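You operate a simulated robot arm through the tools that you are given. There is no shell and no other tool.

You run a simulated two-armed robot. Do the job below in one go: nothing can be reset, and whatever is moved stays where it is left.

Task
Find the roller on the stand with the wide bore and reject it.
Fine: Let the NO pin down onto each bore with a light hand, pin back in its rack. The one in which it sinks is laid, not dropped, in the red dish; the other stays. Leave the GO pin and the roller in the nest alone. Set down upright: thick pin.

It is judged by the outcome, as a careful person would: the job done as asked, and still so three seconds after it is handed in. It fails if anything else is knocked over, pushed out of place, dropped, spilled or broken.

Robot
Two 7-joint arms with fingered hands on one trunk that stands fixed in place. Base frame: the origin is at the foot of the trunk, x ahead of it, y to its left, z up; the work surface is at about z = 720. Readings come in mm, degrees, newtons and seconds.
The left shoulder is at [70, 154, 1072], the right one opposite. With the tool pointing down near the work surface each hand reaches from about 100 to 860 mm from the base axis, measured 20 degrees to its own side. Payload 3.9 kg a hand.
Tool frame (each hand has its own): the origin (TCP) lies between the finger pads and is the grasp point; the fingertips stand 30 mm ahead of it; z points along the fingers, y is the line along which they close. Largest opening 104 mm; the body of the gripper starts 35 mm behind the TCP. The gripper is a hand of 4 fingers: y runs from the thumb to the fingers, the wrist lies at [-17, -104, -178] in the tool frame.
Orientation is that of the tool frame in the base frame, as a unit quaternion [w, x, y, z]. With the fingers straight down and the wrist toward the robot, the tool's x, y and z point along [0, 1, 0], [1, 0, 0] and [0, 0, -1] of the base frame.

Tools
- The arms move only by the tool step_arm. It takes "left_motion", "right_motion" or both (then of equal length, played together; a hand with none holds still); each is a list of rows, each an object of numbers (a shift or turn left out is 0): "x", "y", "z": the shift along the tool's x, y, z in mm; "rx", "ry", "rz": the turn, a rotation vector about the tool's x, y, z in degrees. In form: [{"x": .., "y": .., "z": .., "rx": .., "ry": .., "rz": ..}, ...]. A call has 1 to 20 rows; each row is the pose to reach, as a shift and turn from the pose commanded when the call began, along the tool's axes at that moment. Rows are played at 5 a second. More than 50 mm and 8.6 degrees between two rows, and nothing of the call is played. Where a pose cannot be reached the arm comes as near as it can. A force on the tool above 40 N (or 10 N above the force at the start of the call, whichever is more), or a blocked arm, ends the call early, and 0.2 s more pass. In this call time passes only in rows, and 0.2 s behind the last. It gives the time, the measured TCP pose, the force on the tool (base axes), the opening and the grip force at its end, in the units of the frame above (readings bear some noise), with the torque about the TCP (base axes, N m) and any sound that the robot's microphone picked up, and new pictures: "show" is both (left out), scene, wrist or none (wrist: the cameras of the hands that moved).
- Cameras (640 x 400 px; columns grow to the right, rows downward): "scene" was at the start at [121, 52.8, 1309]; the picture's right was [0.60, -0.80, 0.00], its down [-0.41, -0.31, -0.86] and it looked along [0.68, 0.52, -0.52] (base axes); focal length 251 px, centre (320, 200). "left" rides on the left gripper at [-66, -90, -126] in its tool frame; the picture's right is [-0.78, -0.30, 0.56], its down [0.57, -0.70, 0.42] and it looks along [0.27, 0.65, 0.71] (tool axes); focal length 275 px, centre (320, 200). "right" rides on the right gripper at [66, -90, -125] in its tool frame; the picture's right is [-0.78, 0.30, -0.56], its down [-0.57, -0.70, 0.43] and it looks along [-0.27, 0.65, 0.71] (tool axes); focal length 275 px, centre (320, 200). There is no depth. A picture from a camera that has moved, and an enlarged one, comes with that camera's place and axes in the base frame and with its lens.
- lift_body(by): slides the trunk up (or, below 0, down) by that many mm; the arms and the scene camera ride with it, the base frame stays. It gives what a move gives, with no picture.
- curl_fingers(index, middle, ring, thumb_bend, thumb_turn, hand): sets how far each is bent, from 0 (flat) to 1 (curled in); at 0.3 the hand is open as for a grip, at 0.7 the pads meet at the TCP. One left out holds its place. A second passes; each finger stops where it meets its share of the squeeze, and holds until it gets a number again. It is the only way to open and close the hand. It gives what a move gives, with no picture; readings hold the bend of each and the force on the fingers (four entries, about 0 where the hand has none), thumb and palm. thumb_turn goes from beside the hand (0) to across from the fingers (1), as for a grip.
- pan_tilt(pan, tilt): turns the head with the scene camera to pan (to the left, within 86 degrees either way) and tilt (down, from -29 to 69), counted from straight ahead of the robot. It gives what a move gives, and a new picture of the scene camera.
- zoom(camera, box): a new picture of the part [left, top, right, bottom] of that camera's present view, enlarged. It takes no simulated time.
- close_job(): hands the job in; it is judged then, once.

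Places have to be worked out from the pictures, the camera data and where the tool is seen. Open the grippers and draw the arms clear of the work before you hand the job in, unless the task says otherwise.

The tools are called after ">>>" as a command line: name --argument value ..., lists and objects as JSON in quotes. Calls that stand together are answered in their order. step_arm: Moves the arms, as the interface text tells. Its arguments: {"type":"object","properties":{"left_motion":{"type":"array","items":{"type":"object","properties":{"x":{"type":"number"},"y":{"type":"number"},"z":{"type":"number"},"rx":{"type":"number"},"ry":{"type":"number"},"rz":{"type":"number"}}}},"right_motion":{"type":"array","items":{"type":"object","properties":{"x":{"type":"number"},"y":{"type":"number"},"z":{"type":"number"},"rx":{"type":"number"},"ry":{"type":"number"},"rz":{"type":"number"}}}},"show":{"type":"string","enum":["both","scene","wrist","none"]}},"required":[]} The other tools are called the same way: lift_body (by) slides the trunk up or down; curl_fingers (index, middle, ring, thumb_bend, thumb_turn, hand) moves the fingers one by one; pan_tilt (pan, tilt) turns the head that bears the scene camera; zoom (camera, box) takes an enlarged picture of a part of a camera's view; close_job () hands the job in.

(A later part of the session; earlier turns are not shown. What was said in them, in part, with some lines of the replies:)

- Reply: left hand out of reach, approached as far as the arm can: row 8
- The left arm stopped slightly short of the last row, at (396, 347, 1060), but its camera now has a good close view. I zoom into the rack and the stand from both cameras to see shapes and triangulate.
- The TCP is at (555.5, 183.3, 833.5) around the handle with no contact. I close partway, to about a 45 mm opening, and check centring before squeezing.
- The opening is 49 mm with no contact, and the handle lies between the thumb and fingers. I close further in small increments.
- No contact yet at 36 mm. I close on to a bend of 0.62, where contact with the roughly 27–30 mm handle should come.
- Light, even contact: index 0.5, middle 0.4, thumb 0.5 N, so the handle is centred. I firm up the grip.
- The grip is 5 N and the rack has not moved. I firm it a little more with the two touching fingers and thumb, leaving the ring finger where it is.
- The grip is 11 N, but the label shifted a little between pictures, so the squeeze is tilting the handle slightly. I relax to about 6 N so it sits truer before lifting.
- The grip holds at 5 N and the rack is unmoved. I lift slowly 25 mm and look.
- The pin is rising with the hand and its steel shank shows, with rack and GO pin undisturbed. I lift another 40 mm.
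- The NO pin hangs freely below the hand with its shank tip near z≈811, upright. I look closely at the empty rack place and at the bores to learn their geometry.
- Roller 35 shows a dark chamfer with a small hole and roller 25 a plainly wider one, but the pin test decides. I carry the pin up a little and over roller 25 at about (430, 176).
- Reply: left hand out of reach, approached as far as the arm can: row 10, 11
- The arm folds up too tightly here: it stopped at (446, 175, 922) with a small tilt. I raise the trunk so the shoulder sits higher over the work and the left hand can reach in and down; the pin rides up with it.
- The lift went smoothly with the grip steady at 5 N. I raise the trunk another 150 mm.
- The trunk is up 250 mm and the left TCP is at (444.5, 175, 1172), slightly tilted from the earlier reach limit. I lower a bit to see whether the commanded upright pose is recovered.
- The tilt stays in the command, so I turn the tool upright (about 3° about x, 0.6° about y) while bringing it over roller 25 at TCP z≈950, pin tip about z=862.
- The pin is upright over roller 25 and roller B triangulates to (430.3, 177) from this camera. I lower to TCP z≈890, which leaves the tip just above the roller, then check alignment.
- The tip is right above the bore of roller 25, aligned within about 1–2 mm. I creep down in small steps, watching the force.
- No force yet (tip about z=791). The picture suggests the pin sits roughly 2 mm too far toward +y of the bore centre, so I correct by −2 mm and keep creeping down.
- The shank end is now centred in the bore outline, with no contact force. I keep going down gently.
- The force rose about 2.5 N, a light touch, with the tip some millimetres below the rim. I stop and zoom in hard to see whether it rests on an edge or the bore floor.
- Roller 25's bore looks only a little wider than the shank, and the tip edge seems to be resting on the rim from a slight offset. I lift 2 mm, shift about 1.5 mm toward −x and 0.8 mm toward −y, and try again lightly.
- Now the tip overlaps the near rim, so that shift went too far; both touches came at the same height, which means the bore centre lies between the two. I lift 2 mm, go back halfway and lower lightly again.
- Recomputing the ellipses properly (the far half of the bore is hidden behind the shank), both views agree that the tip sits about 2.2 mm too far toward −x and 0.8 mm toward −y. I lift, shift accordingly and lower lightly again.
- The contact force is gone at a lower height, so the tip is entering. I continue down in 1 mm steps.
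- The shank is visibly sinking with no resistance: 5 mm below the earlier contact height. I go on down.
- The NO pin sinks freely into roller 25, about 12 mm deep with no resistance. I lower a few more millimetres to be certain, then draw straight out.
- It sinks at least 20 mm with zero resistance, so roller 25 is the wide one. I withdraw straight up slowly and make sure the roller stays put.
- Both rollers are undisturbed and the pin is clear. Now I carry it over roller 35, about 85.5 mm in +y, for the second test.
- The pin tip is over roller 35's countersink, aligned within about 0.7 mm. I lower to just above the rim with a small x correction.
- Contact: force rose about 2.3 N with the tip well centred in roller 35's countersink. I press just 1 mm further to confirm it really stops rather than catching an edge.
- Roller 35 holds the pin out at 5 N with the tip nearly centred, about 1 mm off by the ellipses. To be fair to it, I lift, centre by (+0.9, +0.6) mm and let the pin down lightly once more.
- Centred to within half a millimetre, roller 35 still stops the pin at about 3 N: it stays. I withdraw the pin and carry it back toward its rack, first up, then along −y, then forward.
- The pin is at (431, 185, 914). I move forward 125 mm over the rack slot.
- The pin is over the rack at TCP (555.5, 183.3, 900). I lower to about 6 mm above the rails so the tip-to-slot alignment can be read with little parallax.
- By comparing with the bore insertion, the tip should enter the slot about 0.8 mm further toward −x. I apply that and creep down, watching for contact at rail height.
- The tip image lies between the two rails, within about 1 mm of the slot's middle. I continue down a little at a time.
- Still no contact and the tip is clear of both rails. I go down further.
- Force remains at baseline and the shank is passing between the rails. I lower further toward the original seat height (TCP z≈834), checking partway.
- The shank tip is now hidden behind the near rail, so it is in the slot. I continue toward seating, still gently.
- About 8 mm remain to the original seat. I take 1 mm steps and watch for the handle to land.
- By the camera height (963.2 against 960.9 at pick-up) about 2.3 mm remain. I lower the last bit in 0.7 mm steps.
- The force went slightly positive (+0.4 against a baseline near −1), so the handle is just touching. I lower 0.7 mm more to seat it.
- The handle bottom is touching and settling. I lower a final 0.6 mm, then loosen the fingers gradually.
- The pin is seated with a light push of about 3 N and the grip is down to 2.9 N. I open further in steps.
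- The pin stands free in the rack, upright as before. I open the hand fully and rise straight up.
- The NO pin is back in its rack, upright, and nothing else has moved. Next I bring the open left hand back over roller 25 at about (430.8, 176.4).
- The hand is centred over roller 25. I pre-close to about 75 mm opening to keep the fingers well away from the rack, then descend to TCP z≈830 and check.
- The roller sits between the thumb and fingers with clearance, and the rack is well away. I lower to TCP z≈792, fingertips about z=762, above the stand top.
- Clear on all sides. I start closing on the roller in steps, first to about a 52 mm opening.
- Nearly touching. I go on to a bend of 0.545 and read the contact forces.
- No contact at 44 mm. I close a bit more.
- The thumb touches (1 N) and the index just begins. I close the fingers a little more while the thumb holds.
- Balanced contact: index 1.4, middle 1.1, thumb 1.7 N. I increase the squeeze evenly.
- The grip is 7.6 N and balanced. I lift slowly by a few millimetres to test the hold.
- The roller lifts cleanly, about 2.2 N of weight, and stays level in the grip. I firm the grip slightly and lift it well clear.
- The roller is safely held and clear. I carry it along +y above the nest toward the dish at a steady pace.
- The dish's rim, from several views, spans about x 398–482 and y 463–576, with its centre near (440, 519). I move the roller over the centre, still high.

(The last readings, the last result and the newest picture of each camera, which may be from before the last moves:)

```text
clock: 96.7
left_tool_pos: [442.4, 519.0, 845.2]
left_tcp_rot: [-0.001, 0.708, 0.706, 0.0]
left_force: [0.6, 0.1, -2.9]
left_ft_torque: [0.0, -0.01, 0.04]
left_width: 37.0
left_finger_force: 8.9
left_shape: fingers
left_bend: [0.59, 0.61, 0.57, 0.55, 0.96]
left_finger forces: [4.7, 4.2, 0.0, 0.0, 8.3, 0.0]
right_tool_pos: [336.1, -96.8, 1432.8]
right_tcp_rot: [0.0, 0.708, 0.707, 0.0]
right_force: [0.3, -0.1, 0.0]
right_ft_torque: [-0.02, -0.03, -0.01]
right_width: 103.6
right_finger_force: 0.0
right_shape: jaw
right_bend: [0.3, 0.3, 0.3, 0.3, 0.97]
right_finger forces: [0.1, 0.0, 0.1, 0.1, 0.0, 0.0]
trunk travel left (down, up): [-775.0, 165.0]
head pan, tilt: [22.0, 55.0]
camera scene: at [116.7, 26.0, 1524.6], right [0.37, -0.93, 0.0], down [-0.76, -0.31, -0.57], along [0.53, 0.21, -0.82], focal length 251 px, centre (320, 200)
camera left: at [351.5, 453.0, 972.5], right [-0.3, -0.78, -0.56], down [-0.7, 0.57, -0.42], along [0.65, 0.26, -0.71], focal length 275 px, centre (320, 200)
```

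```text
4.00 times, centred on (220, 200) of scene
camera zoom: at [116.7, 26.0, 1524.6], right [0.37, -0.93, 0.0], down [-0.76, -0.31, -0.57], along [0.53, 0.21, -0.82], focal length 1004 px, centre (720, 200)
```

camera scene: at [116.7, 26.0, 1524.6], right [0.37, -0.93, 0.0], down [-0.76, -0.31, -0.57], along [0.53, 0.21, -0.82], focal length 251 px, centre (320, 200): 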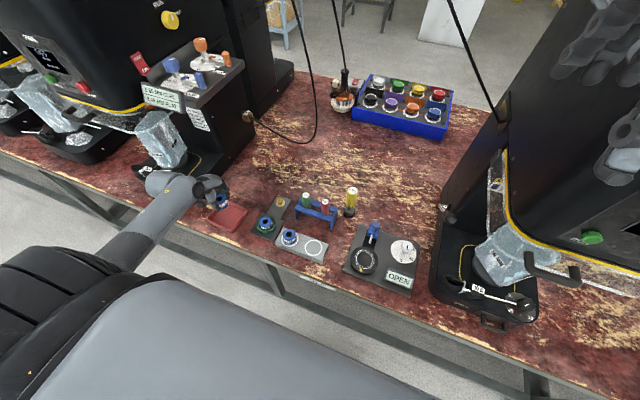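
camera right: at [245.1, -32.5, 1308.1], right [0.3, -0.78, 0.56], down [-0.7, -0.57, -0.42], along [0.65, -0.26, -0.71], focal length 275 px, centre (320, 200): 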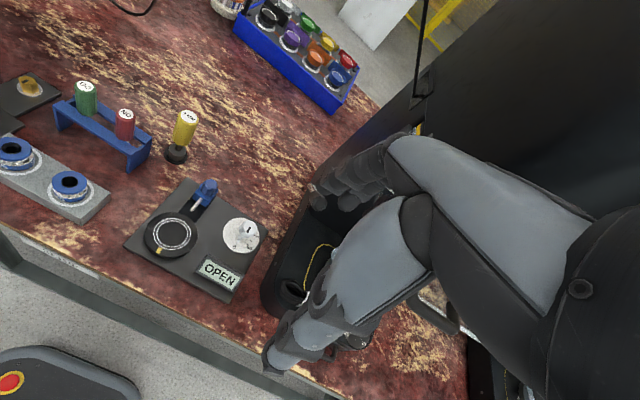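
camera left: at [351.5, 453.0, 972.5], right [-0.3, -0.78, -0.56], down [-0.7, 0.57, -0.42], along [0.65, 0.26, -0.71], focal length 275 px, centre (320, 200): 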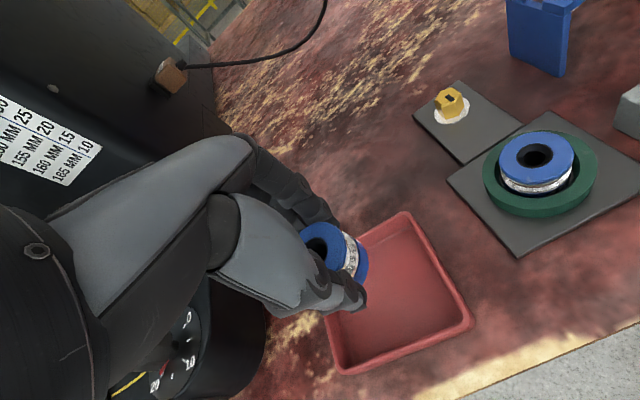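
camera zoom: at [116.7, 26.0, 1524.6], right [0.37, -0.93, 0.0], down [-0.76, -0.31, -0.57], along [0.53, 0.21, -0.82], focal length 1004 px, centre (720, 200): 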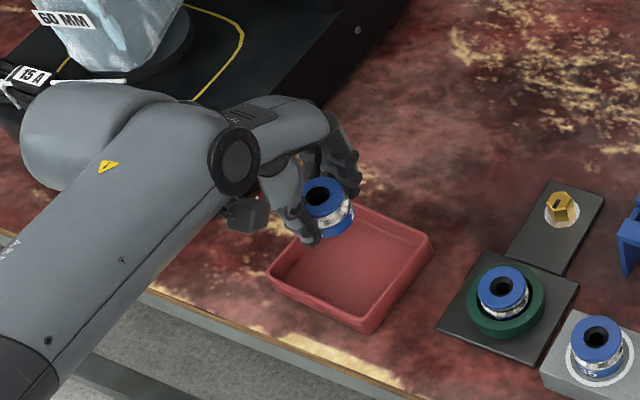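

The dish is a bit bigger than I judged, about 97 × 110 mm turned by about 6°, with its centre near (441, 522). I adjust by a few millimetres and lower until the roller's bottom is near rim height.

>>> step_arm --left_motion '[{"x": 1.5, "y": -0.5, "z": 6}, {"x": 3, "y": -1, "z": 14}, {"x": 3, "y": -1, "z": 22}, {"x": 3, "y": -1, "z": 30}, {"x": 3, "y": -1, "z": 38}, {"x": 3, "y": -1, "z": 46}, {"x": 3, "y": -1, "z": 52}]' --show "none"

>>> zoom --camera "left" --box '[240, 160, 440, 400]'

>>> zoom --camera "scene" --box '[180, 170, 270, 240]'

```text
clock: 98.3
left_tool_pos: [439.3, 522.6, 793.4]
left_tcp_rot: [-0.001, 0.708, 0.706, -0.001]
left_force: [-0.3, 0.3, -2.8]
left_ft_torque: [0.04, 0.0, 0.0]
left_width: 36.7
left_finger_force: 8.1
left_shape: fingers
left_bend: [0.59, 0.61, 0.57, 0.55, 0.96]
left_finger forces: [4.7, 4.1, 0.0, 0.0, 8.4, 0.0]
right_tool_pos: [335.0, -97.1, 1432.0]
right_tcp_rot: [-0.001, 0.707, 0.707, 0.0]
right_force: [0.7, 0.2, -0.3]
right_ft_torque: [-0.01, 0.02, 0.0]
right_width: 103.4
right_finger_force: 0.1
right_shape: jaw
right_bend: [0.3, 0.3, 0.3, 0.3, 0.97]
right_finger forces: [0.0, 0.0, 0.0, 0.0, 0.0, 0.1]
trunk travel left (down, up): [-775.0, 165.0]
head pan, tilt: [22.0, 55.0]
```

```text
1.67 times, centred on (340, 280) of left
camera zoom: at [349.2, 455.2, 920.5], right [-0.3, -0.78, -0.56], down [-0.7, 0.57, -0.42], along [0.65, 0.26, -0.72], focal length 459 px, centre (287, 67)
```

zoom: 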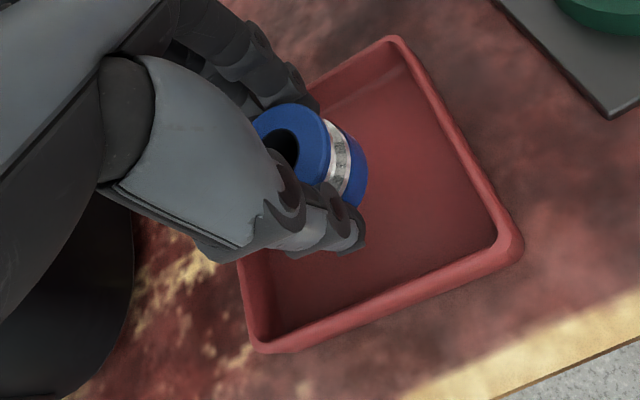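

```text
5.71 times, centred on (225, 205) of scene
camera zoom: at [116.6, 25.8, 1524.6], right [0.37, -0.93, 0.0], down [-0.76, -0.31, -0.57], along [0.53, 0.21, -0.82], focal length 1434 px, centre (863, 171)
```

zoom: 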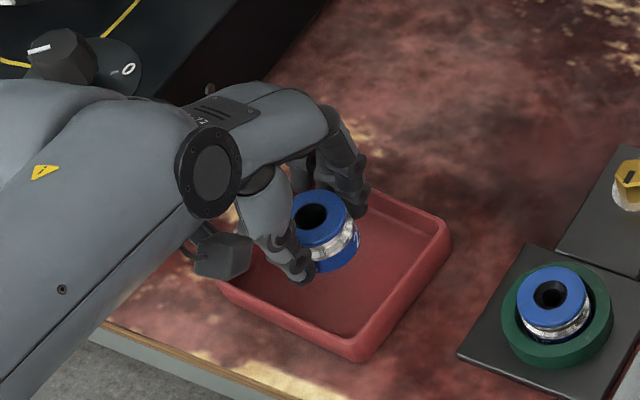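

The roller hovers inside the dish outline, with thumb and fingers clear of the walls. I lower 16 mm, then feel for the floor.

>>> step_arm --left_motion '[{"z": 3}, {"z": 6}, {"z": 9}, {"z": 12}, {"z": 14}, {"z": 16}]' --show "none"

>>> zoom --camera "left" --box '[240, 160, 440, 400]'

>>> zoom --camera "scene" --box '[180, 170, 270, 240]'

```text
clock: 99.7
left_tool_pos: [441.9, 522.8, 778.0]
left_tcp_rot: [0.0, 0.707, 0.707, 0.0]
left_force: [0.9, -0.4, -2.4]
left_ft_torque: [0.04, -0.02, -0.02]
left_width: 36.7
left_finger_force: 8.1
left_shape: fingers
left_bend: [0.59, 0.61, 0.57, 0.55, 0.96]
left_finger forces: [4.7, 4.1, 0.0, 0.0, 8.4, 0.0]
right_tool_pos: [335.0, -96.4, 1434.1]
right_tcp_rot: [0.0, 0.707, 0.707, -0.001]
right_force: [0.4, 0.6, 0.3]
right_ft_torque: [-0.02, 0.0, 0.02]
right_width: 103.6
right_finger_force: 0.1
right_shape: jaw
right_bend: [0.3, 0.3, 0.3, 0.3, 0.97]
right_finger forces: [0.0, 0.0, 0.0, 0.0, 0.1, 0.0]
trunk travel left (down, up): [-775.0, 165.0]
head pan, tilt: [22.0, 55.0]
```

```text
1.67 times, centred on (340, 280) of left
camera zoom: at [349.8, 455.7, 904.9], right [-0.3, -0.77, -0.56], down [-0.7, 0.57, -0.42], along [0.65, 0.26, -0.71], focal length 459 px, centre (287, 67)
```

zoom: 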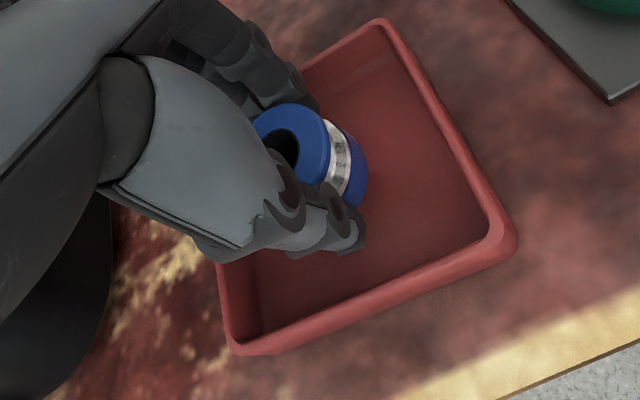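

```text
5.71 times, centred on (225, 205) of scene
camera zoom: at [116.6, 25.7, 1524.6], right [0.37, -0.93, 0.0], down [-0.76, -0.31, -0.57], along [0.53, 0.21, -0.82], focal length 1434 px, centre (863, 171)
```

zoom: 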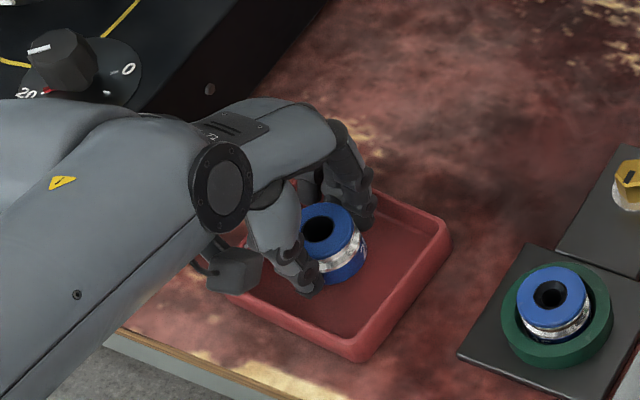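

The roller is down inside the dish walls with about 11 mm to spare on either side. I creep down until the floor takes the weight.

>>> step_arm --left_motion '[{"z": 1.2}, {"z": 2.4}, {"z": 3.6}, {"z": 4.8}, {"z": 6}]' --show "none"

>>> zoom --camera "scene" --box '[200, 180, 250, 220]'

```text
clock: 100.9
left_tool_pos: [440.3, 521.8, 770.1]
left_tcp_rot: [-0.001, 0.708, 0.706, -0.001]
left_force: [-0.5, -0.4, -2.6]
left_ft_torque: [0.0, -0.04, -0.01]
left_width: 37.1
left_finger_force: 8.5
left_shape: fingers
left_bend: [0.59, 0.61, 0.57, 0.55, 0.96]
left_finger forces: [4.8, 4.1, 0.0, 0.0, 8.5, 0.1]
right_tool_pos: [335.1, -96.2, 1433.1]
right_tcp_rot: [-0.001, 0.708, 0.706, -0.001]
right_force: [0.3, 0.2, -0.2]
right_ft_torque: [-0.01, -0.02, 0.0]
right_width: 103.8
right_finger_force: 0.1
right_shape: jaw
right_bend: [0.3, 0.3, 0.3, 0.3, 0.97]
right_finger forces: [0.0, 0.0, 0.0, 0.1, 0.0, 0.1]
trunk travel left (down, up): [-775.0, 165.0]
head pan, tilt: [22.0, 55.0]
```

```text
10.00 times, centred on (225, 200) of scene
camera zoom: at [116.7, 25.8, 1524.6], right [0.37, -0.93, 0.0], down [-0.76, -0.31, -0.57], along [0.53, 0.21, -0.82], focal length 2510 px, centre (1270, 200)
```

zoom: 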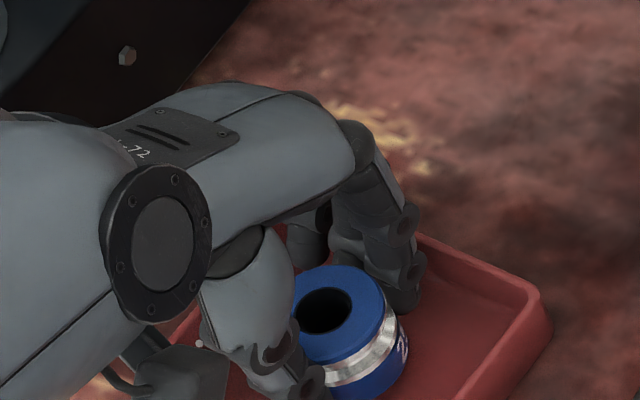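

No floor contact yet at TCP z≈771. I continue in 0.8 mm steps.

>>> step_arm --left_motion '[{"z": 0.8}, {"z": 1.6}, {"z": 2.4}, {"z": 3.2}]' --show "none"

>>> zoom --camera "scene" --box '[200, 180, 250, 220]'

```text
clock: 101.9
left_tool_pos: [441.1, 522.7, 767.6]
left_tcp_rot: [-0.001, 0.708, 0.707, 0.0]
left_force: [-0.2, -0.4, -3.3]
left_ft_torque: [-0.02, -0.03, -0.01]
left_width: 36.6
left_finger_force: 8.1
left_shape: fingers
left_bend: [0.59, 0.61, 0.57, 0.55, 0.96]
left_finger forces: [4.7, 4.1, 0.1, 0.0, 8.3, 0.1]
right_tool_pos: [336.3, -96.9, 1433.6]
right_tcp_rot: [-0.001, 0.707, 0.707, -0.001]
right_force: [0.3, 0.3, 0.6]
right_ft_torque: [-0.02, -0.01, 0.02]
right_width: 103.5
right_finger_force: 0.1
right_shape: jaw
right_bend: [0.3, 0.3, 0.3, 0.3, 0.97]
right_finger forces: [0.0, 0.0, 0.0, 0.0, 0.0, 0.0]
trunk travel left (down, up): [-775.0, 165.0]
head pan, tilt: [22.0, 55.0]
```

```text
10.00 times, centred on (225, 200) of scene
camera zoom: at [116.6, 25.7, 1524.6], right [0.37, -0.93, 0.0], down [-0.76, -0.31, -0.57], along [0.53, 0.21, -0.82], focal length 2510 px, centre (1270, 200)
```

zoom: 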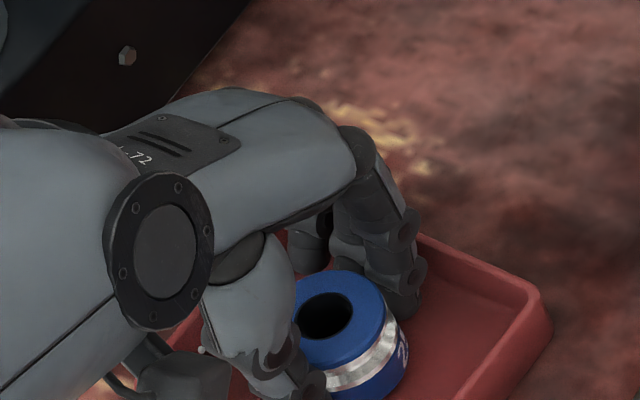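

Still hanging free (−3 N). Another 3 mm, slowly.

>>> step_arm --left_motion '[{"z": 0.8}, {"z": 1.6}, {"z": 2.4}, {"z": 3.2}]' --show "none"

>>> zoom --camera "left" --box '[260, 180, 420, 360]'

```text
clock: 102.9
left_tool_pos: [439.7, 521.9, 765.0]
left_tcp_rot: [0.0, 0.708, 0.706, -0.001]
left_force: [0.4, 0.4, -2.9]
left_ft_torque: [0.0, 0.03, -0.03]
left_width: 36.8
left_finger_force: 8.5
left_shape: fingers
left_bend: [0.59, 0.61, 0.57, 0.55, 0.96]
left_finger forces: [4.7, 4.1, 0.0, 0.0, 8.3, 0.0]
right_tool_pos: [336.1, -97.7, 1433.4]
right_tcp_rot: [-0.001, 0.707, 0.707, -0.001]
right_force: [0.0, 0.7, -1.1]
right_ft_torque: [-0.01, -0.03, 0.0]
right_width: 103.6
right_finger_force: 0.0
right_shape: jaw
right_bend: [0.3, 0.3, 0.3, 0.3, 0.97]
right_finger forces: [0.0, 0.0, 0.0, 0.0, 0.1, 0.0]
trunk travel left (down, up): [-775.0, 165.0]
head pan, tilt: [22.0, 55.0]
```

```text
2.22 times, centred on (340, 270) of left
camera zoom: at [349.8, 455.6, 892.0], right [-0.3, -0.78, -0.56], down [-0.7, 0.57, -0.42], along [0.65, 0.26, -0.71], focal length 612 px, centre (276, 44)
```

zoom: 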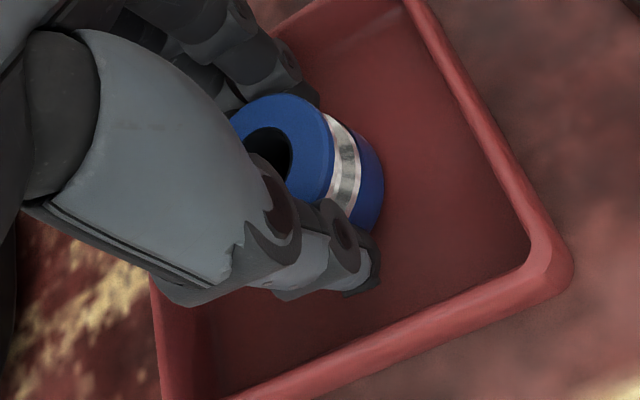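

Still free. I go on in 0.6 mm steps; the roller's bottom must be close to the floor.

>>> step_arm --left_motion '[{"z": 0.6}, {"z": 1.2}, {"z": 1.8}, {"z": 2.4}, {"z": 3.0}]' --show "none"

>>> zoom --camera "left" --box '[300, 220, 380, 310]'

```text
clock: 104.1
left_tool_pos: [440.5, 522.1, 763.0]
left_tcp_rot: [0.0, 0.708, 0.707, 0.0]
left_force: [-0.2, -1.0, -0.5]
left_ft_torque: [-0.02, -0.03, 0.02]
left_width: 36.8
left_finger_force: 8.5
left_shape: fingers
left_bend: [0.59, 0.61, 0.57, 0.55, 0.96]
left_finger forces: [4.7, 4.2, 0.0, 0.0, 8.7, 0.0]
right_tool_pos: [335.3, -97.6, 1433.3]
right_tcp_rot: [0.0, 0.707, 0.707, -0.001]
right_force: [0.0, -1.1, -0.4]
right_ft_torque: [-0.02, -0.04, -0.04]
right_width: 103.7
right_finger_force: 0.0
right_shape: jaw
right_bend: [0.3, 0.3, 0.3, 0.3, 0.97]
right_finger forces: [0.0, 0.0, 0.0, 0.0, 0.1, 0.0]
trunk travel left (down, up): [-775.0, 165.0]
head pan, tilt: [22.0, 55.0]
```

```text
4.44 times, centred on (340, 265) of left
camera zoom: at [349.6, 455.4, 889.6], right [-0.3, -0.78, -0.56], down [-0.7, 0.57, -0.42], along [0.65, 0.26, -0.71], focal length 1224 px, centre (231, -89)
```

zoom: 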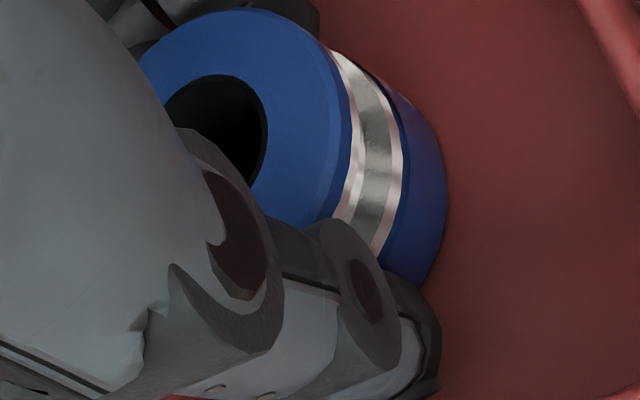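

The load went from −2.9 to −0.5 N: the floor is taking the roller. I lower 0.5 mm more, then begin releasing gradually.

>>> step_arm --left_motion '[{"z": 0.3}, {"z": 0.6}]' --show "none"

>>> curl_fingers --hand "left" --index 0.615 --middle 0.62 --thumb_bend 0.585

>>> zoom --camera "left" --box '[300, 220, 380, 310]'

```text
clock: 104.7
left_tool_pos: [439.4, 521.8, 762.7]
left_tcp_rot: [-0.001, 0.708, 0.706, -0.001]
left_force: [-0.8, -1.1, 0.2]
left_ft_torque: [0.0, -0.04, 0.0]
left_width: 36.8
left_finger_force: 8.5
left_shape: fingers
left_bend: [0.59, 0.61, 0.57, 0.55, 0.96]
left_finger forces: [4.8, 4.4, 0.0, 0.1, 9.0, 0.0]
right_tool_pos: [335.8, -97.0, 1433.1]
right_tcp_rot: [0.0, 0.707, 0.707, -0.001]
right_force: [0.3, -0.5, 0.2]
right_ft_torque: [0.01, 0.02, 0.0]
right_width: 103.8
right_finger_force: 0.0
right_shape: jaw
right_bend: [0.3, 0.3, 0.3, 0.3, 0.97]
right_finger forces: [0.1, 0.1, 0.0, 0.0, 0.1, 0.0]
trunk travel left (down, up): [-775.0, 165.0]
head pan, tilt: [22.0, 55.0]
```

```text
clock: 105.7
left_tool_pos: [440.1, 522.0, 762.3]
left_tcp_rot: [0.0, 0.708, 0.706, -0.001]
left_force: [-0.2, -0.6, 0.3]
left_ft_torque: [0.01, -0.06, -0.02]
left_width: 37.8
left_finger_force: 4.6
left_shape: fingers
left_bend: [0.59, 0.6, 0.57, 0.54, 0.96]
left_finger forces: [2.4, 2.5, 0.1, 0.0, 4.6, 0.1]
right_tool_pos: [336.1, -96.8, 1432.0]
right_tcp_rot: [-0.002, 0.707, 0.707, -0.001]
right_force: [-0.1, 0.3, -0.4]
right_ft_torque: [-0.01, 0.0, 0.0]
right_width: 103.6
right_finger_force: 0.1
right_shape: jaw
right_bend: [0.3, 0.3, 0.3, 0.3, 0.97]
right_finger forces: [0.1, 0.0, 0.0, 0.0, 0.1, 0.0]
trunk travel left (down, up): [-775.0, 165.0]
head pan, tilt: [22.0, 55.0]
```

```text
4.44 times, centred on (340, 265) of left
camera zoom: at [349.6, 455.5, 889.3], right [-0.3, -0.77, -0.56], down [-0.7, 0.57, -0.42], along [0.65, 0.26, -0.71], focal length 1224 px, centre (231, -89)
```

zoom: 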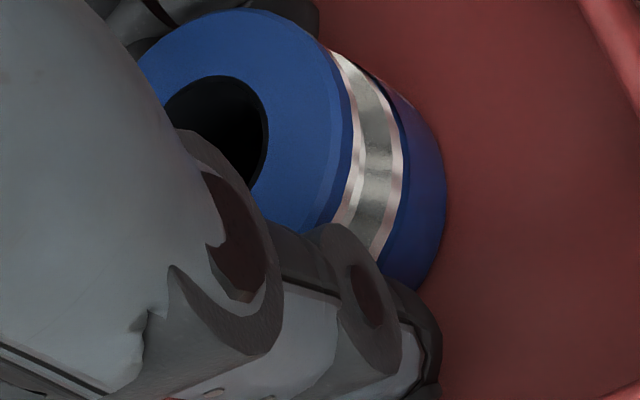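

The floor carries it (force about zero) and the grip is halved with the roller steady. I release further in small steps.

>>> curl_fingers --hand "left" --index 0.585 --middle 0.59 --ring 0.55 --thumb_bend 0.55

>>> curl_fingers --hand "left" --index 0.555 --middle 0.555 --ring 0.53 --thumb_bend 0.52

>>> zoom --camera "left" --box '[260, 180, 420, 360]'

>>> zoom --camera "scene" --box '[200, 180, 250, 220]'

```text
clock: 106.7
left_tool_pos: [440.3, 522.7, 761.4]
left_tcp_rot: [0.0, 0.708, 0.706, -0.001]
left_force: [-0.4, -0.3, 0.1]
left_ft_torque: [0.03, -0.01, 0.0]
left_width: 39.6
left_finger_force: 1.4
left_shape: fingers
left_bend: [0.58, 0.59, 0.55, 0.54, 0.97]
left_finger forces: [0.5, 0.6, 0.0, 0.0, 1.7, 0.0]
right_tool_pos: [335.8, -96.3, 1431.9]
right_tcp_rot: [-0.001, 0.706, 0.708, -0.001]
right_force: [0.2, -0.3, -0.2]
right_ft_torque: [-0.01, 0.03, -0.02]
right_width: 104.0
right_finger_force: 0.0
right_shape: jaw
right_bend: [0.3, 0.3, 0.3, 0.3, 0.97]
right_finger forces: [0.1, 0.0, 0.1, 0.0, 0.1, 0.0]
trunk travel left (down, up): [-775.0, 165.0]
head pan, tilt: [22.0, 55.0]
```

```text
clock: 107.7
left_tool_pos: [437.9, 522.2, 761.3]
left_tcp_rot: [0.0, 0.707, 0.707, 0.0]
left_force: [-0.7, -0.2, -0.6]
left_ft_torque: [0.0, 0.02, -0.01]
left_width: 44.2
left_finger_force: 1.4
left_shape: fingers
left_bend: [0.55, 0.56, 0.53, 0.52, 0.97]
left_finger forces: [0.1, 1.5, 0.0, 0.0, 0.0, 0.0]
right_tool_pos: [335.8, -95.9, 1433.7]
right_tcp_rot: [0.0, 0.707, 0.707, 0.0]
right_force: [-0.1, -0.4, -1.1]
right_ft_torque: [0.04, 0.02, -0.02]
right_width: 103.6
right_finger_force: 0.0
right_shape: jaw
right_bend: [0.3, 0.3, 0.3, 0.3, 0.97]
right_finger forces: [0.0, 0.1, 0.0, 0.0, 0.0, 0.1]
trunk travel left (down, up): [-775.0, 165.0]
head pan, tilt: [22.0, 55.0]
```

```text
2.22 times, centred on (340, 270) of left
camera zoom: at [349.3, 455.6, 889.3], right [-0.3, -0.78, -0.56], down [-0.7, 0.57, -0.42], along [0.65, 0.26, -0.71], focal length 612 px, centre (276, 44)
```

zoom: 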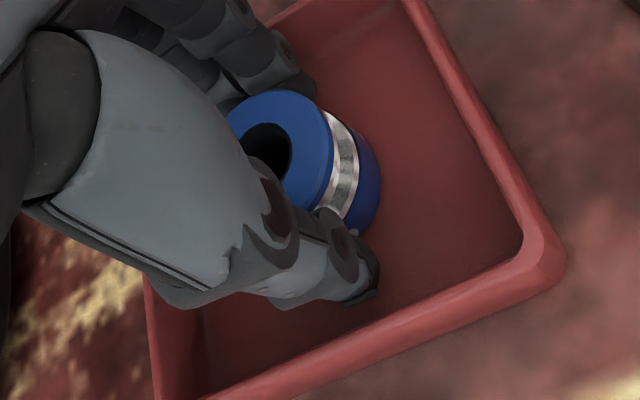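

```text
10.00 times, centred on (225, 200) of scene
camera zoom: at [115.9, 25.3, 1524.6], right [0.37, -0.93, 0.0], down [-0.76, -0.31, -0.57], along [0.53, 0.21, -0.82], focal length 2510 px, centre (1270, 200)
```

zoom: 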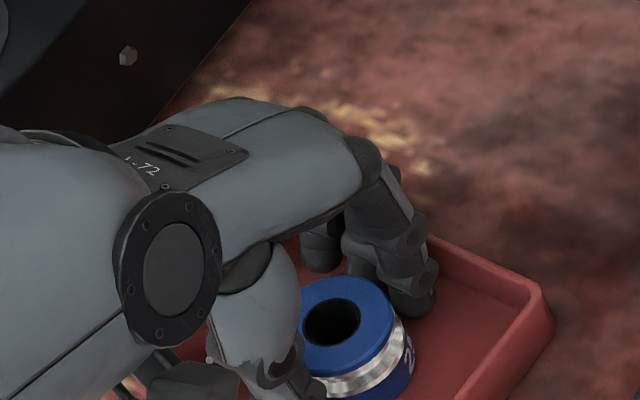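

The thumb is free but the middle finger still leans lightly on the roller (1.5 N). I open the fingers a little more.

>>> curl_fingers --hand "left" --index 0.525 --middle 0.525 --ring 0.51 --thumb_bend 0.515

>>> zoom --camera "left" --box '[260, 180, 420, 360]'

>>> zoom --camera "scene" --box '[200, 180, 250, 220]'

```text
clock: 108.7
left_tool_pos: [440.1, 522.4, 762.6]
left_tcp_rot: [-0.001, 0.707, 0.707, 0.0]
left_force: [-0.8, 0.4, -0.1]
left_ft_torque: [-0.01, -0.01, 0.02]
left_width: 49.6
left_finger_force: 0.4
left_shape: fingers
left_bend: [0.52, 0.53, 0.51, 0.51, 0.97]
left_finger forces: [0.0, 1.5, 0.0, 0.1, 0.0, 0.1]
right_tool_pos: [333.7, -97.7, 1433.5]
right_tcp_rot: [0.0, 0.707, 0.707, 0.0]
right_force: [-0.5, 0.0, 0.5]
right_ft_torque: [-0.01, 0.01, 0.0]
right_width: 103.7
right_finger_force: 0.1
right_shape: jaw
right_bend: [0.3, 0.3, 0.3, 0.3, 0.97]
right_finger forces: [0.1, 0.0, 0.0, 0.0, 0.0, 0.0]
trunk travel left (down, up): [-775.0, 165.0]
head pan, tilt: [22.0, 55.0]
```

```text
2.22 times, centred on (340, 270) of left
camera zoom: at [349.4, 455.6, 889.3], right [-0.3, -0.78, -0.56], down [-0.7, 0.57, -0.42], along [0.65, 0.26, -0.71], focal length 612 px, centre (276, 44)
```

zoom: 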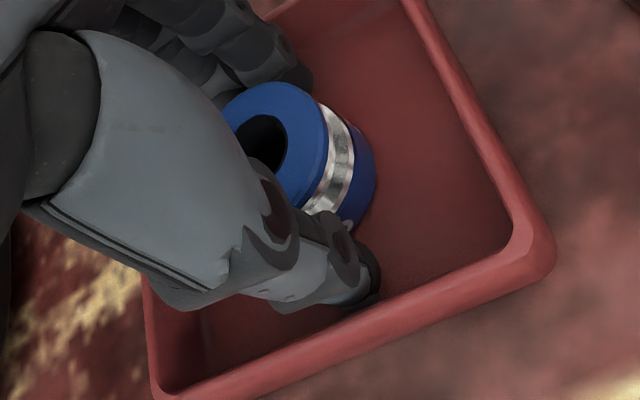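

```text
10.00 times, centred on (225, 200) of scene
camera zoom: at [115.9, 25.3, 1524.6], right [0.37, -0.93, 0.0], down [-0.76, -0.31, -0.57], along [0.53, 0.21, -0.82], focal length 2510 px, centre (1270, 200)
```

zoom: 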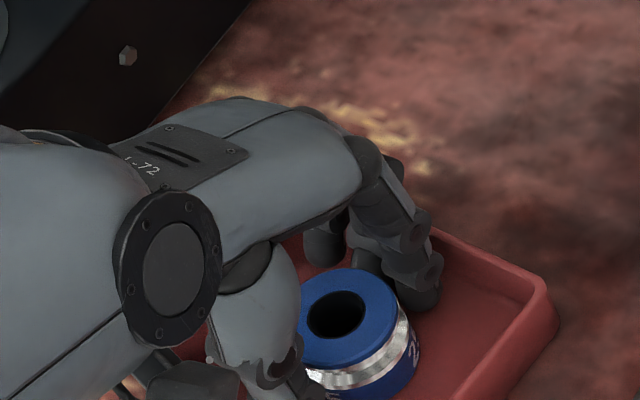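

The dish outline looks slightly shifted between pictures, so a finger may be pressing its wall. Before anything else I look closely with both cameras.

>>> zoom --camera "left" --box '[200, 140, 460, 400]'

>>> zoom --camera "scene" --box '[180, 170, 270, 240]'

>>> zoom --camera "scene" --box '[215, 185, 245, 210]'

```text
1.54 times, centred on (330, 270) of left
camera zoom: at [349.4, 455.6, 889.3], right [-0.3, -0.78, -0.56], down [-0.7, 0.57, -0.42], along [0.65, 0.26, -0.71], focal length 424 px, centre (305, 92)
```

zoom: 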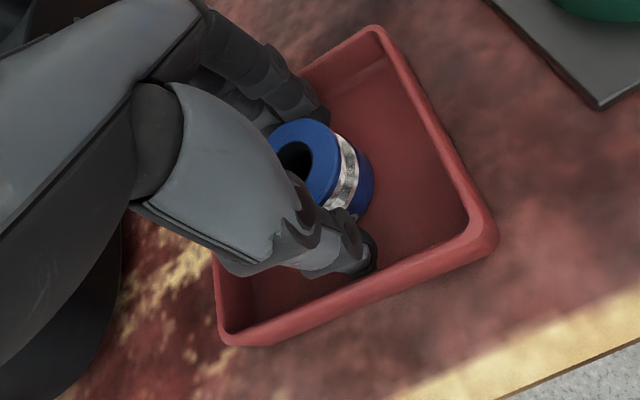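

```text
5.71 times, centred on (225, 205) of scene
camera zoom: at [115.9, 25.3, 1524.6], right [0.37, -0.93, 0.0], down [-0.76, -0.31, -0.57], along [0.53, 0.21, -0.82], focal length 1434 px, centre (863, 171)
```

zoom: 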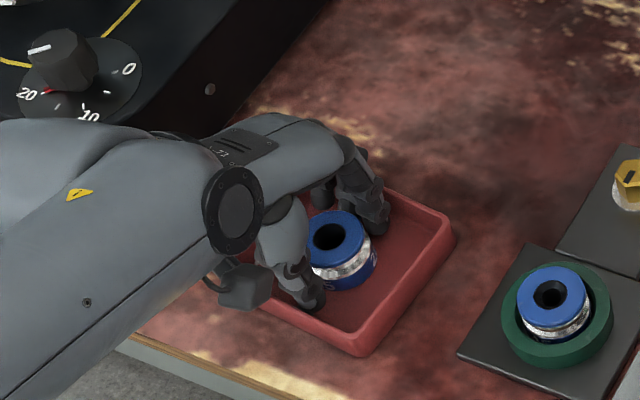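

```text
16.00 times, centred on (230, 198) of scene
camera zoom: at [115.9, 25.3, 1524.6], right [0.37, -0.93, 0.0], down [-0.76, -0.31, -0.57], along [0.53, 0.21, -0.82], focal length 4016 px, centre (1760, 240)
```

zoom: 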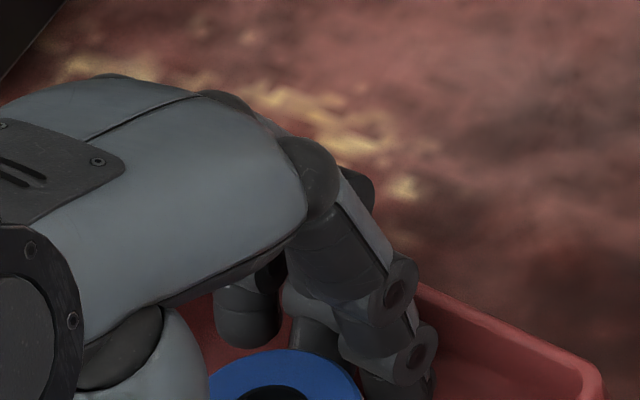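

The dish has slid about 5–6 mm in +x because the middle finger's back pressed its far wall while opening. I draw the fingers in slightly to relieve the wall without gripping the roller.

>>> curl_fingers --hand "left" --index 0.535 --middle 0.54 --ring 0.54 --thumb_bend 0.52

>>> zoom --camera "left" --box '[200, 140, 460, 400]'

>>> zoom --camera "scene" --box '[200, 180, 250, 220]'

```text
clock: 109.7
left_tool_pos: [440.3, 522.0, 761.4]
left_tcp_rot: [-0.001, 0.707, 0.707, -0.002]
left_force: [0.6, 0.1, -0.1]
left_ft_torque: [0.02, 0.04, -0.02]
left_width: 47.8
left_finger_force: 0.0
left_shape: fingers
left_bend: [0.53, 0.54, 0.54, 0.52, 0.97]
left_finger forces: [0.0, 0.0, 0.0, 0.1, 0.1, 0.0]
right_tool_pos: [334.6, -95.9, 1433.6]
right_tcp_rot: [-0.001, 0.707, 0.707, 0.0]
right_force: [-0.2, -0.2, 1.0]
right_ft_torque: [-0.02, 0.03, 0.0]
right_width: 103.6
right_finger_force: 0.1
right_shape: jaw
right_bend: [0.3, 0.3, 0.3, 0.3, 0.97]
right_finger forces: [0.0, 0.1, 0.1, 0.0, 0.1, 0.0]
trunk travel left (down, up): [-775.0, 165.0]
head pan, tilt: [22.0, 55.0]
```

```text
1.54 times, centred on (330, 270) of left
camera zoom: at [349.7, 455.5, 889.3], right [-0.3, -0.77, -0.56], down [-0.7, 0.57, -0.42], along [0.65, 0.26, -0.71], focal length 424 px, centre (305, 92)
```

zoom: 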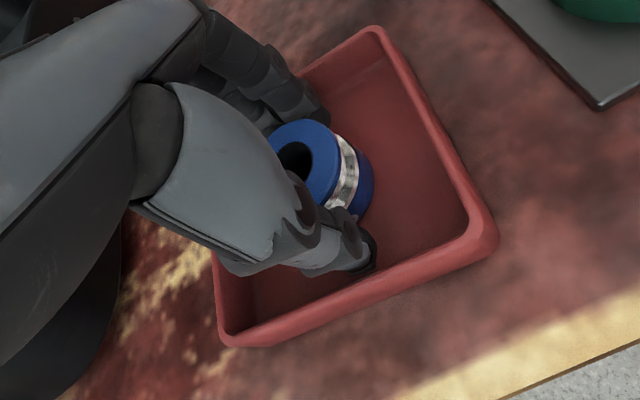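

```text
10.00 times, centred on (225, 200) of scene
camera zoom: at [116.2, 25.3, 1524.6], right [0.37, -0.93, 0.0], down [-0.76, -0.31, -0.57], along [0.53, 0.21, -0.82], focal length 2510 px, centre (1270, 200)
```

zoom: 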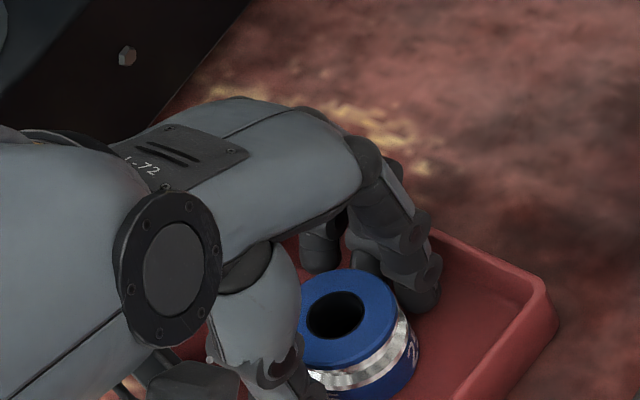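

All contacts are zero: the roller stands free in the dish. I lift the hand straight up slowly, watching that nothing is dragged along.

>>> step_arm --left_motion '[{"z": -2}, {"z": -4}, {"z": -7}, {"z": -10}, {"z": -14}, {"z": -18}, {"z": -22}]' --show "none"

>>> zoom --camera "left" --box '[200, 140, 460, 400]'

>>> zoom --camera "scene" --box '[180, 170, 270, 240]'

```text
clock: 111.3
left_tool_pos: [439.7, 522.2, 784.6]
left_tcp_rot: [0.0, 0.708, 0.706, -0.001]
left_force: [0.0, 0.1, -0.9]
left_ft_torque: [0.0, 0.01, -0.01]
left_width: 47.8
left_finger_force: 0.0
left_shape: fingers
left_bend: [0.53, 0.54, 0.54, 0.52, 0.97]
left_finger forces: [0.0, 0.0, 0.1, 0.1, 0.0, 0.1]
right_tool_pos: [334.8, -96.5, 1432.0]
right_tcp_rot: [-0.001, 0.707, 0.707, -0.001]
right_force: [-0.5, 0.1, -0.1]
right_ft_torque: [0.01, -0.04, 0.02]
right_width: 103.6
right_finger_force: 0.1
right_shape: jaw
right_bend: [0.3, 0.3, 0.3, 0.3, 0.97]
right_finger forces: [0.0, 0.0, 0.0, 0.1, 0.0, 0.0]
trunk travel left (down, up): [-775.0, 165.0]
head pan, tilt: [22.0, 55.0]
```

```text
1.54 times, centred on (330, 270) of left
camera zoom: at [350.0, 455.7, 910.7], right [-0.3, -0.77, -0.56], down [-0.7, 0.57, -0.42], along [0.65, 0.26, -0.71], focal length 424 px, centre (305, 92)
```

zoom: 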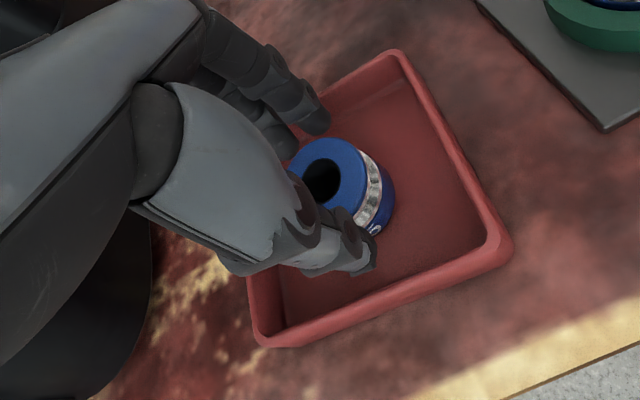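

```text
5.71 times, centred on (225, 205) of scene
camera zoom: at [116.1, 25.2, 1524.6], right [0.37, -0.93, 0.0], down [-0.76, -0.31, -0.57], along [0.53, 0.21, -0.82], focal length 1434 px, centre (863, 171)
```

zoom: 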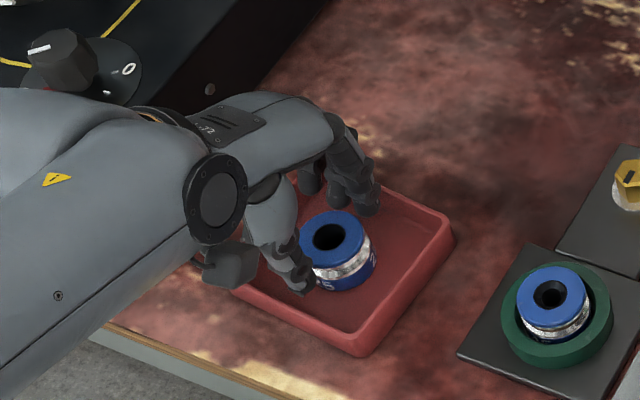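

The roller stays upright in the dish as the hand rises. I lift higher to see the whole dish.

>>> step_arm --left_motion '[{"z": -8}, {"z": -18}, {"z": -30}, {"z": -42}, {"z": -55}, {"z": -70}, {"z": -85}, {"z": -100}]' --show "none"

>>> zoom --camera "left" --box '[200, 140, 460, 400]'

>>> zoom --camera "scene" --box '[170, 160, 340, 270]'

>>> zoom --camera "scene" --box '[180, 170, 270, 240]'

```text
clock: 113.1
left_tool_pos: [440.4, 520.7, 884.1]
left_tcp_rot: [-0.001, 0.708, 0.707, 0.0]
left_force: [-0.5, 0.6, 0.6]
left_ft_torque: [-0.01, -0.02, -0.04]
left_width: 47.7
left_finger_force: 0.0
left_shape: fingers
left_bend: [0.53, 0.54, 0.54, 0.52, 0.97]
left_finger forces: [0.0, 0.0, 0.1, 0.0, 0.0, 0.1]
right_tool_pos: [335.6, -97.3, 1433.6]
right_tcp_rot: [0.0, 0.707, 0.707, 0.0]
right_force: [0.4, -0.3, -0.4]
right_ft_torque: [0.02, 0.03, 0.02]
right_width: 103.8
right_finger_force: 0.0
right_shape: jaw
right_bend: [0.3, 0.3, 0.3, 0.3, 0.97]
right_finger forces: [0.0, 0.1, 0.0, 0.0, 0.0, 0.0]
trunk travel left (down, up): [-775.0, 165.0]
head pan, tilt: [22.0, 55.0]
```

```text
1.54 times, centred on (330, 270) of left
camera zoom: at [349.4, 454.5, 1010.9], right [-0.3, -0.78, -0.56], down [-0.7, 0.57, -0.42], along [0.65, 0.26, -0.71], focal length 424 px, centre (305, 92)
```

zoom: 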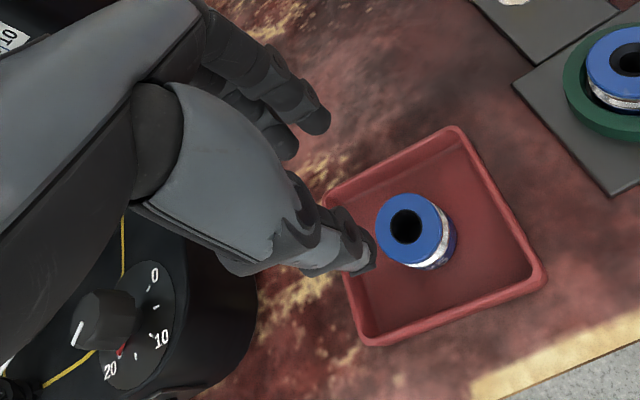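

```text
3.64 times, centred on (255, 215) of scene
camera zoom: at [115.9, 25.1, 1524.6], right [0.37, -0.93, 0.0], down [-0.76, -0.31, -0.57], along [0.53, 0.21, -0.82], focal length 913 px, centre (556, 146)
```

zoom: 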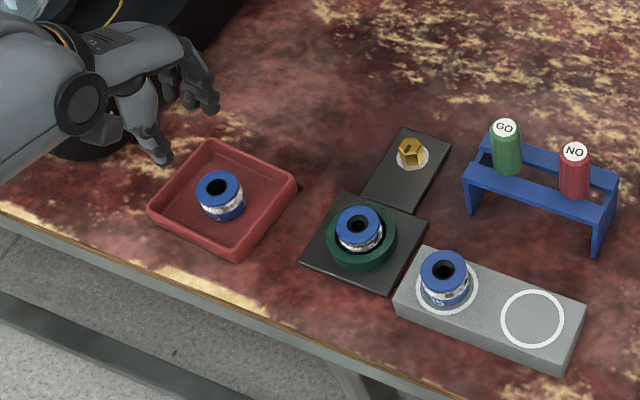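

```text
5.71 times, centred on (225, 205) of scene
camera zoom: at [115.9, 25.1, 1524.6], right [0.37, -0.93, 0.0], down [-0.76, -0.31, -0.57], along [0.53, 0.21, -0.82], focal length 1434 px, centre (863, 171)
```

zoom: 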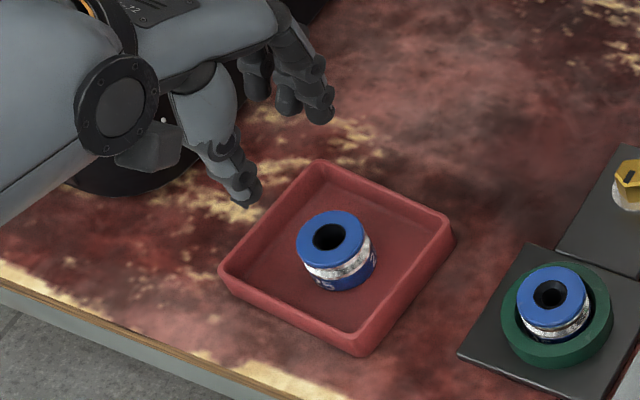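

The wide roller stands upright in the red dish. The dish itself sits about 5 mm from where it was. I compare the rest of the bench with earlier pictures using the same zoom.

>>> zoom --camera "scene" --box '[220, 160, 380, 280]'

>>> zoom --camera "scene" --box '[280, 180, 360, 240]'

>>> zoom --camera "scene" --box '[190, 180, 340, 280]'

```text
3.33 times, centred on (300, 220) of scene
camera zoom: at [115.9, 25.1, 1524.6], right [0.37, -0.93, 0.0], down [-0.76, -0.31, -0.57], along [0.53, 0.21, -0.82], focal length 837 px, centre (387, 133)
```

zoom: 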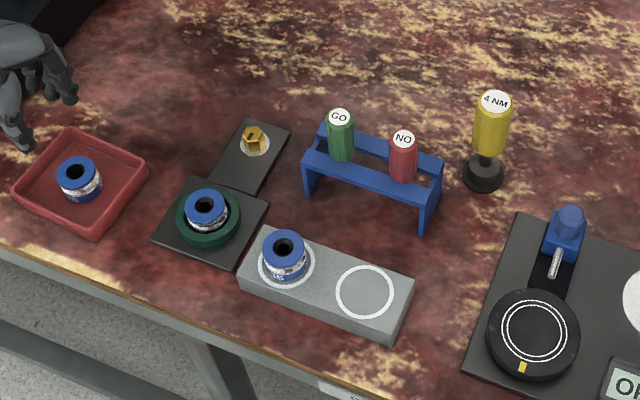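

```text
6.67 times, centred on (320, 210) of scene
camera zoom: at [115.9, 25.1, 1524.6], right [0.37, -0.93, 0.0], down [-0.76, -0.31, -0.57], along [0.53, 0.21, -0.82], focal length 1673 px, centre (320, 133)
```

zoom: 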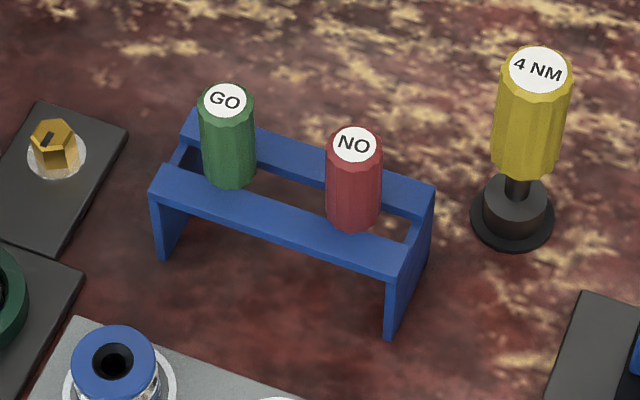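

```text
4.00 times, centred on (265, 230) of scene
camera zoom: at [115.9, 25.1, 1524.6], right [0.37, -0.93, 0.0], down [-0.76, -0.31, -0.57], along [0.53, 0.21, -0.82], focal length 1004 px, centre (540, 80)
```

zoom: 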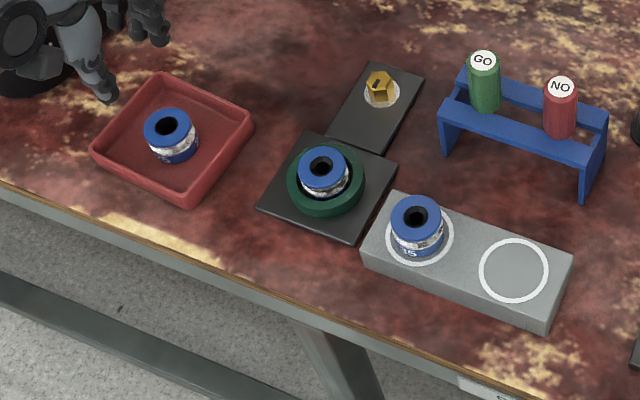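

Everything else matches the earlier pictures: rack, GO pin, nest, stand and roller 35 are unmoved, and the NO pin stands upright. I now raise the left hand well clear of the dish and open it fully.

>>> step_arm --left_motion '[{"z": -20}, {"z": -45}, {"z": -75}, {"z": -105}, {"z": -140}, {"z": -175, "y": -10}, {"z": -210, "y": -25}, {"z": -245, "y": -45}, {"z": -275, "y": -65}, {"z": -295, "y": -80}]'

>>> curl_fingers --hand "left" --index 0.3 --middle 0.3 --ring 0.3 --thumb_bend 0.3

>>> zoom --camera "scene" --box '[180, 150, 380, 290]'

>>> zoom --camera "left" --box '[300, 150, 640, 400]'

```text
clock: 115.3
left_tool_pos: [359.9, 521.6, 1179.9]
left_tcp_rot: [-0.002, 0.708, 0.707, 0.0]
left_force: [-0.6, 0.9, 0.1]
left_ft_torque: [0.0, 0.01, -0.03]
left_width: 47.8
left_finger_force: 0.1
left_shape: fingers
left_bend: [0.53, 0.54, 0.54, 0.52, 0.97]
left_finger forces: [0.0, 0.0, 0.0, 0.1, 0.1, 0.0]
right_tool_pos: [334.2, -96.6, 1433.0]
right_tcp_rot: [0.0, 0.707, 0.707, 0.001]
right_force: [-0.9, 0.0, 0.0]
right_ft_torque: [0.01, 0.02, 0.03]
right_width: 103.6
right_finger_force: 0.1
right_shape: jaw
right_bend: [0.3, 0.3, 0.3, 0.3, 0.97]
right_finger forces: [0.0, 0.1, 0.0, 0.0, 0.0, 0.0]
trunk travel left (down, up): [-775.0, 165.0]
head pan, tilt: [22.0, 55.0]
camera scene: at [115.5, 25.0, 1524.7], right [0.37, -0.93, 0.0], down [-0.76, -0.31, -0.57], along [0.53, 0.21, -0.82], focal length 251 px, centre (320, 200)
camera left: at [269.5, 455.0, 1307.1], right [-0.3, -0.77, -0.56], down [-0.7, 0.57, -0.42], along [0.65, 0.26, -0.71], focal length 275 px, centre (320, 200)
```

scene: 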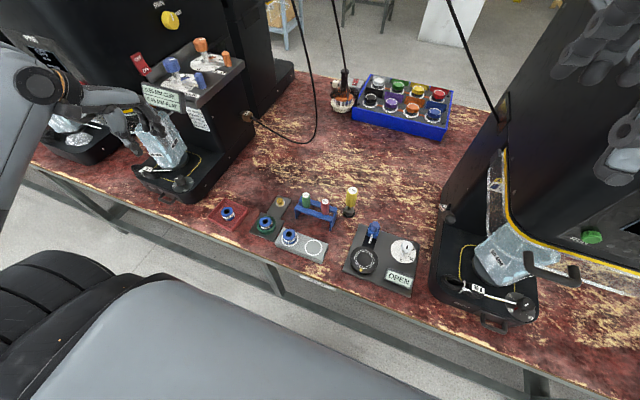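
left: 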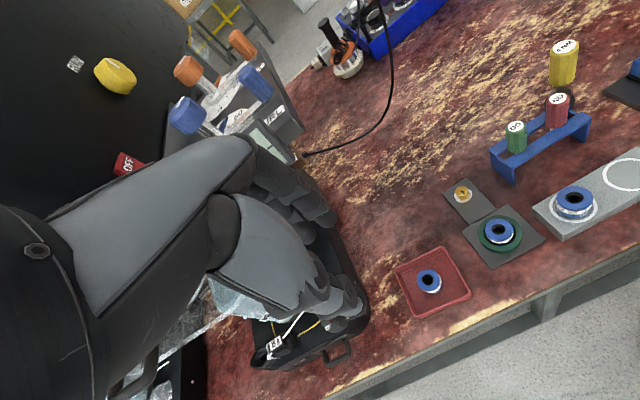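

```text
clock: 116.3
left_tool_pos: [361.2, 521.8, 1179.8]
left_tcp_rot: [-0.001, 0.707, 0.707, -0.001]
left_force: [-0.4, 0.4, -0.4]
left_ft_torque: [0.0, -0.04, 0.01]
left_width: 104.3
left_finger_force: 0.1
left_shape: fingers
left_bend: [0.3, 0.3, 0.3, 0.3, 0.97]
left_finger forces: [0.1, 0.0, 0.0, 0.0, 0.0, 0.1]
right_tool_pos: [336.3, -95.5, 1433.1]
right_tcp_rot: [-0.001, 0.707, 0.707, -0.001]
right_force: [-0.1, 0.4, 0.6]
right_ft_torque: [0.01, 0.01, 0.0]
right_width: 103.7
right_finger_force: 0.2
right_shape: jaw
right_bend: [0.3, 0.3, 0.3, 0.3, 0.97]
right_finger forces: [0.0, 0.0, 0.0, 0.0, 0.0, 0.0]
trunk travel left (down, up): [-775.0, 165.0]
head pan, tilt: [22.0, 55.0]
```

```text
2.86 times, centred on (280, 220) of scene
camera zoom: at [116.2, 25.4, 1524.6], right [0.37, -0.93, 0.0], down [-0.76, -0.31, -0.57], along [0.53, 0.21, -0.82], focal length 717 px, centre (434, 143)
```

zoom: 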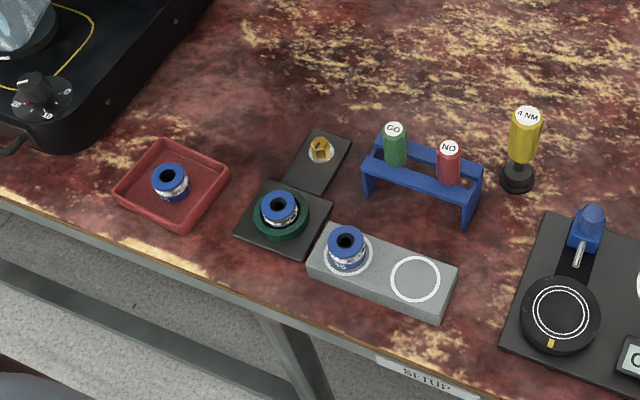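

```text
1.60 times, centred on (470, 275) of left
camera zoom: at [270.5, 455.3, 1306.5], right [-0.3, -0.78, -0.56], down [-0.7, 0.57, -0.42], along [0.65, 0.26, -0.71], focal length 440 px, centre (80, 80)
```

zoom: 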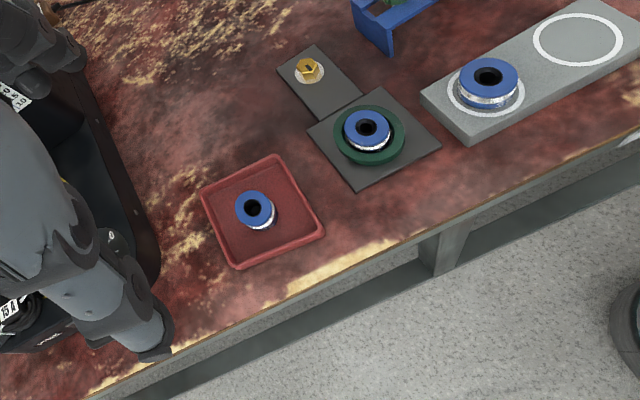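

The left arm is back at its starting place with both hands open and clear. The wide roller 25 stands upright in the red dish, roller 35 is on the stand, the NO pin is upright in its rack, and the GO pin and nest roller are untouched. I hand the job in.

>>> close_job

```text
The job is handed in.
```

Roller 25 is the one with the wide bore. I set it down upright in the red dish, and the job is handed in.

- **Roller 25:** the NO pin sank about 20 mm into its bore with no resistance. It took a few light touches on the rim, no more than about 5 N, to find the centre first.
- **Roller 35:** the NO pin stopped at the bore, even when centred, so it stayed on the stand. The most I pressed was about 5 N.
- **NO pin:** it is back in its rack, standing upright.
- **Left alone:** I did not touch the GO pin or the roller in the nest. The last pictures show both in place, and the rack and stand too.

**Dish moved:** the red dish slid about 5 mm while I was letting go of the roller, because a finger pressed its far wall. I left it there rather than risk disturbing the roller by pushing it back.

I raised the trunk 250 mm to reach the rollers and left it up. Both hands are open and clear of the work.
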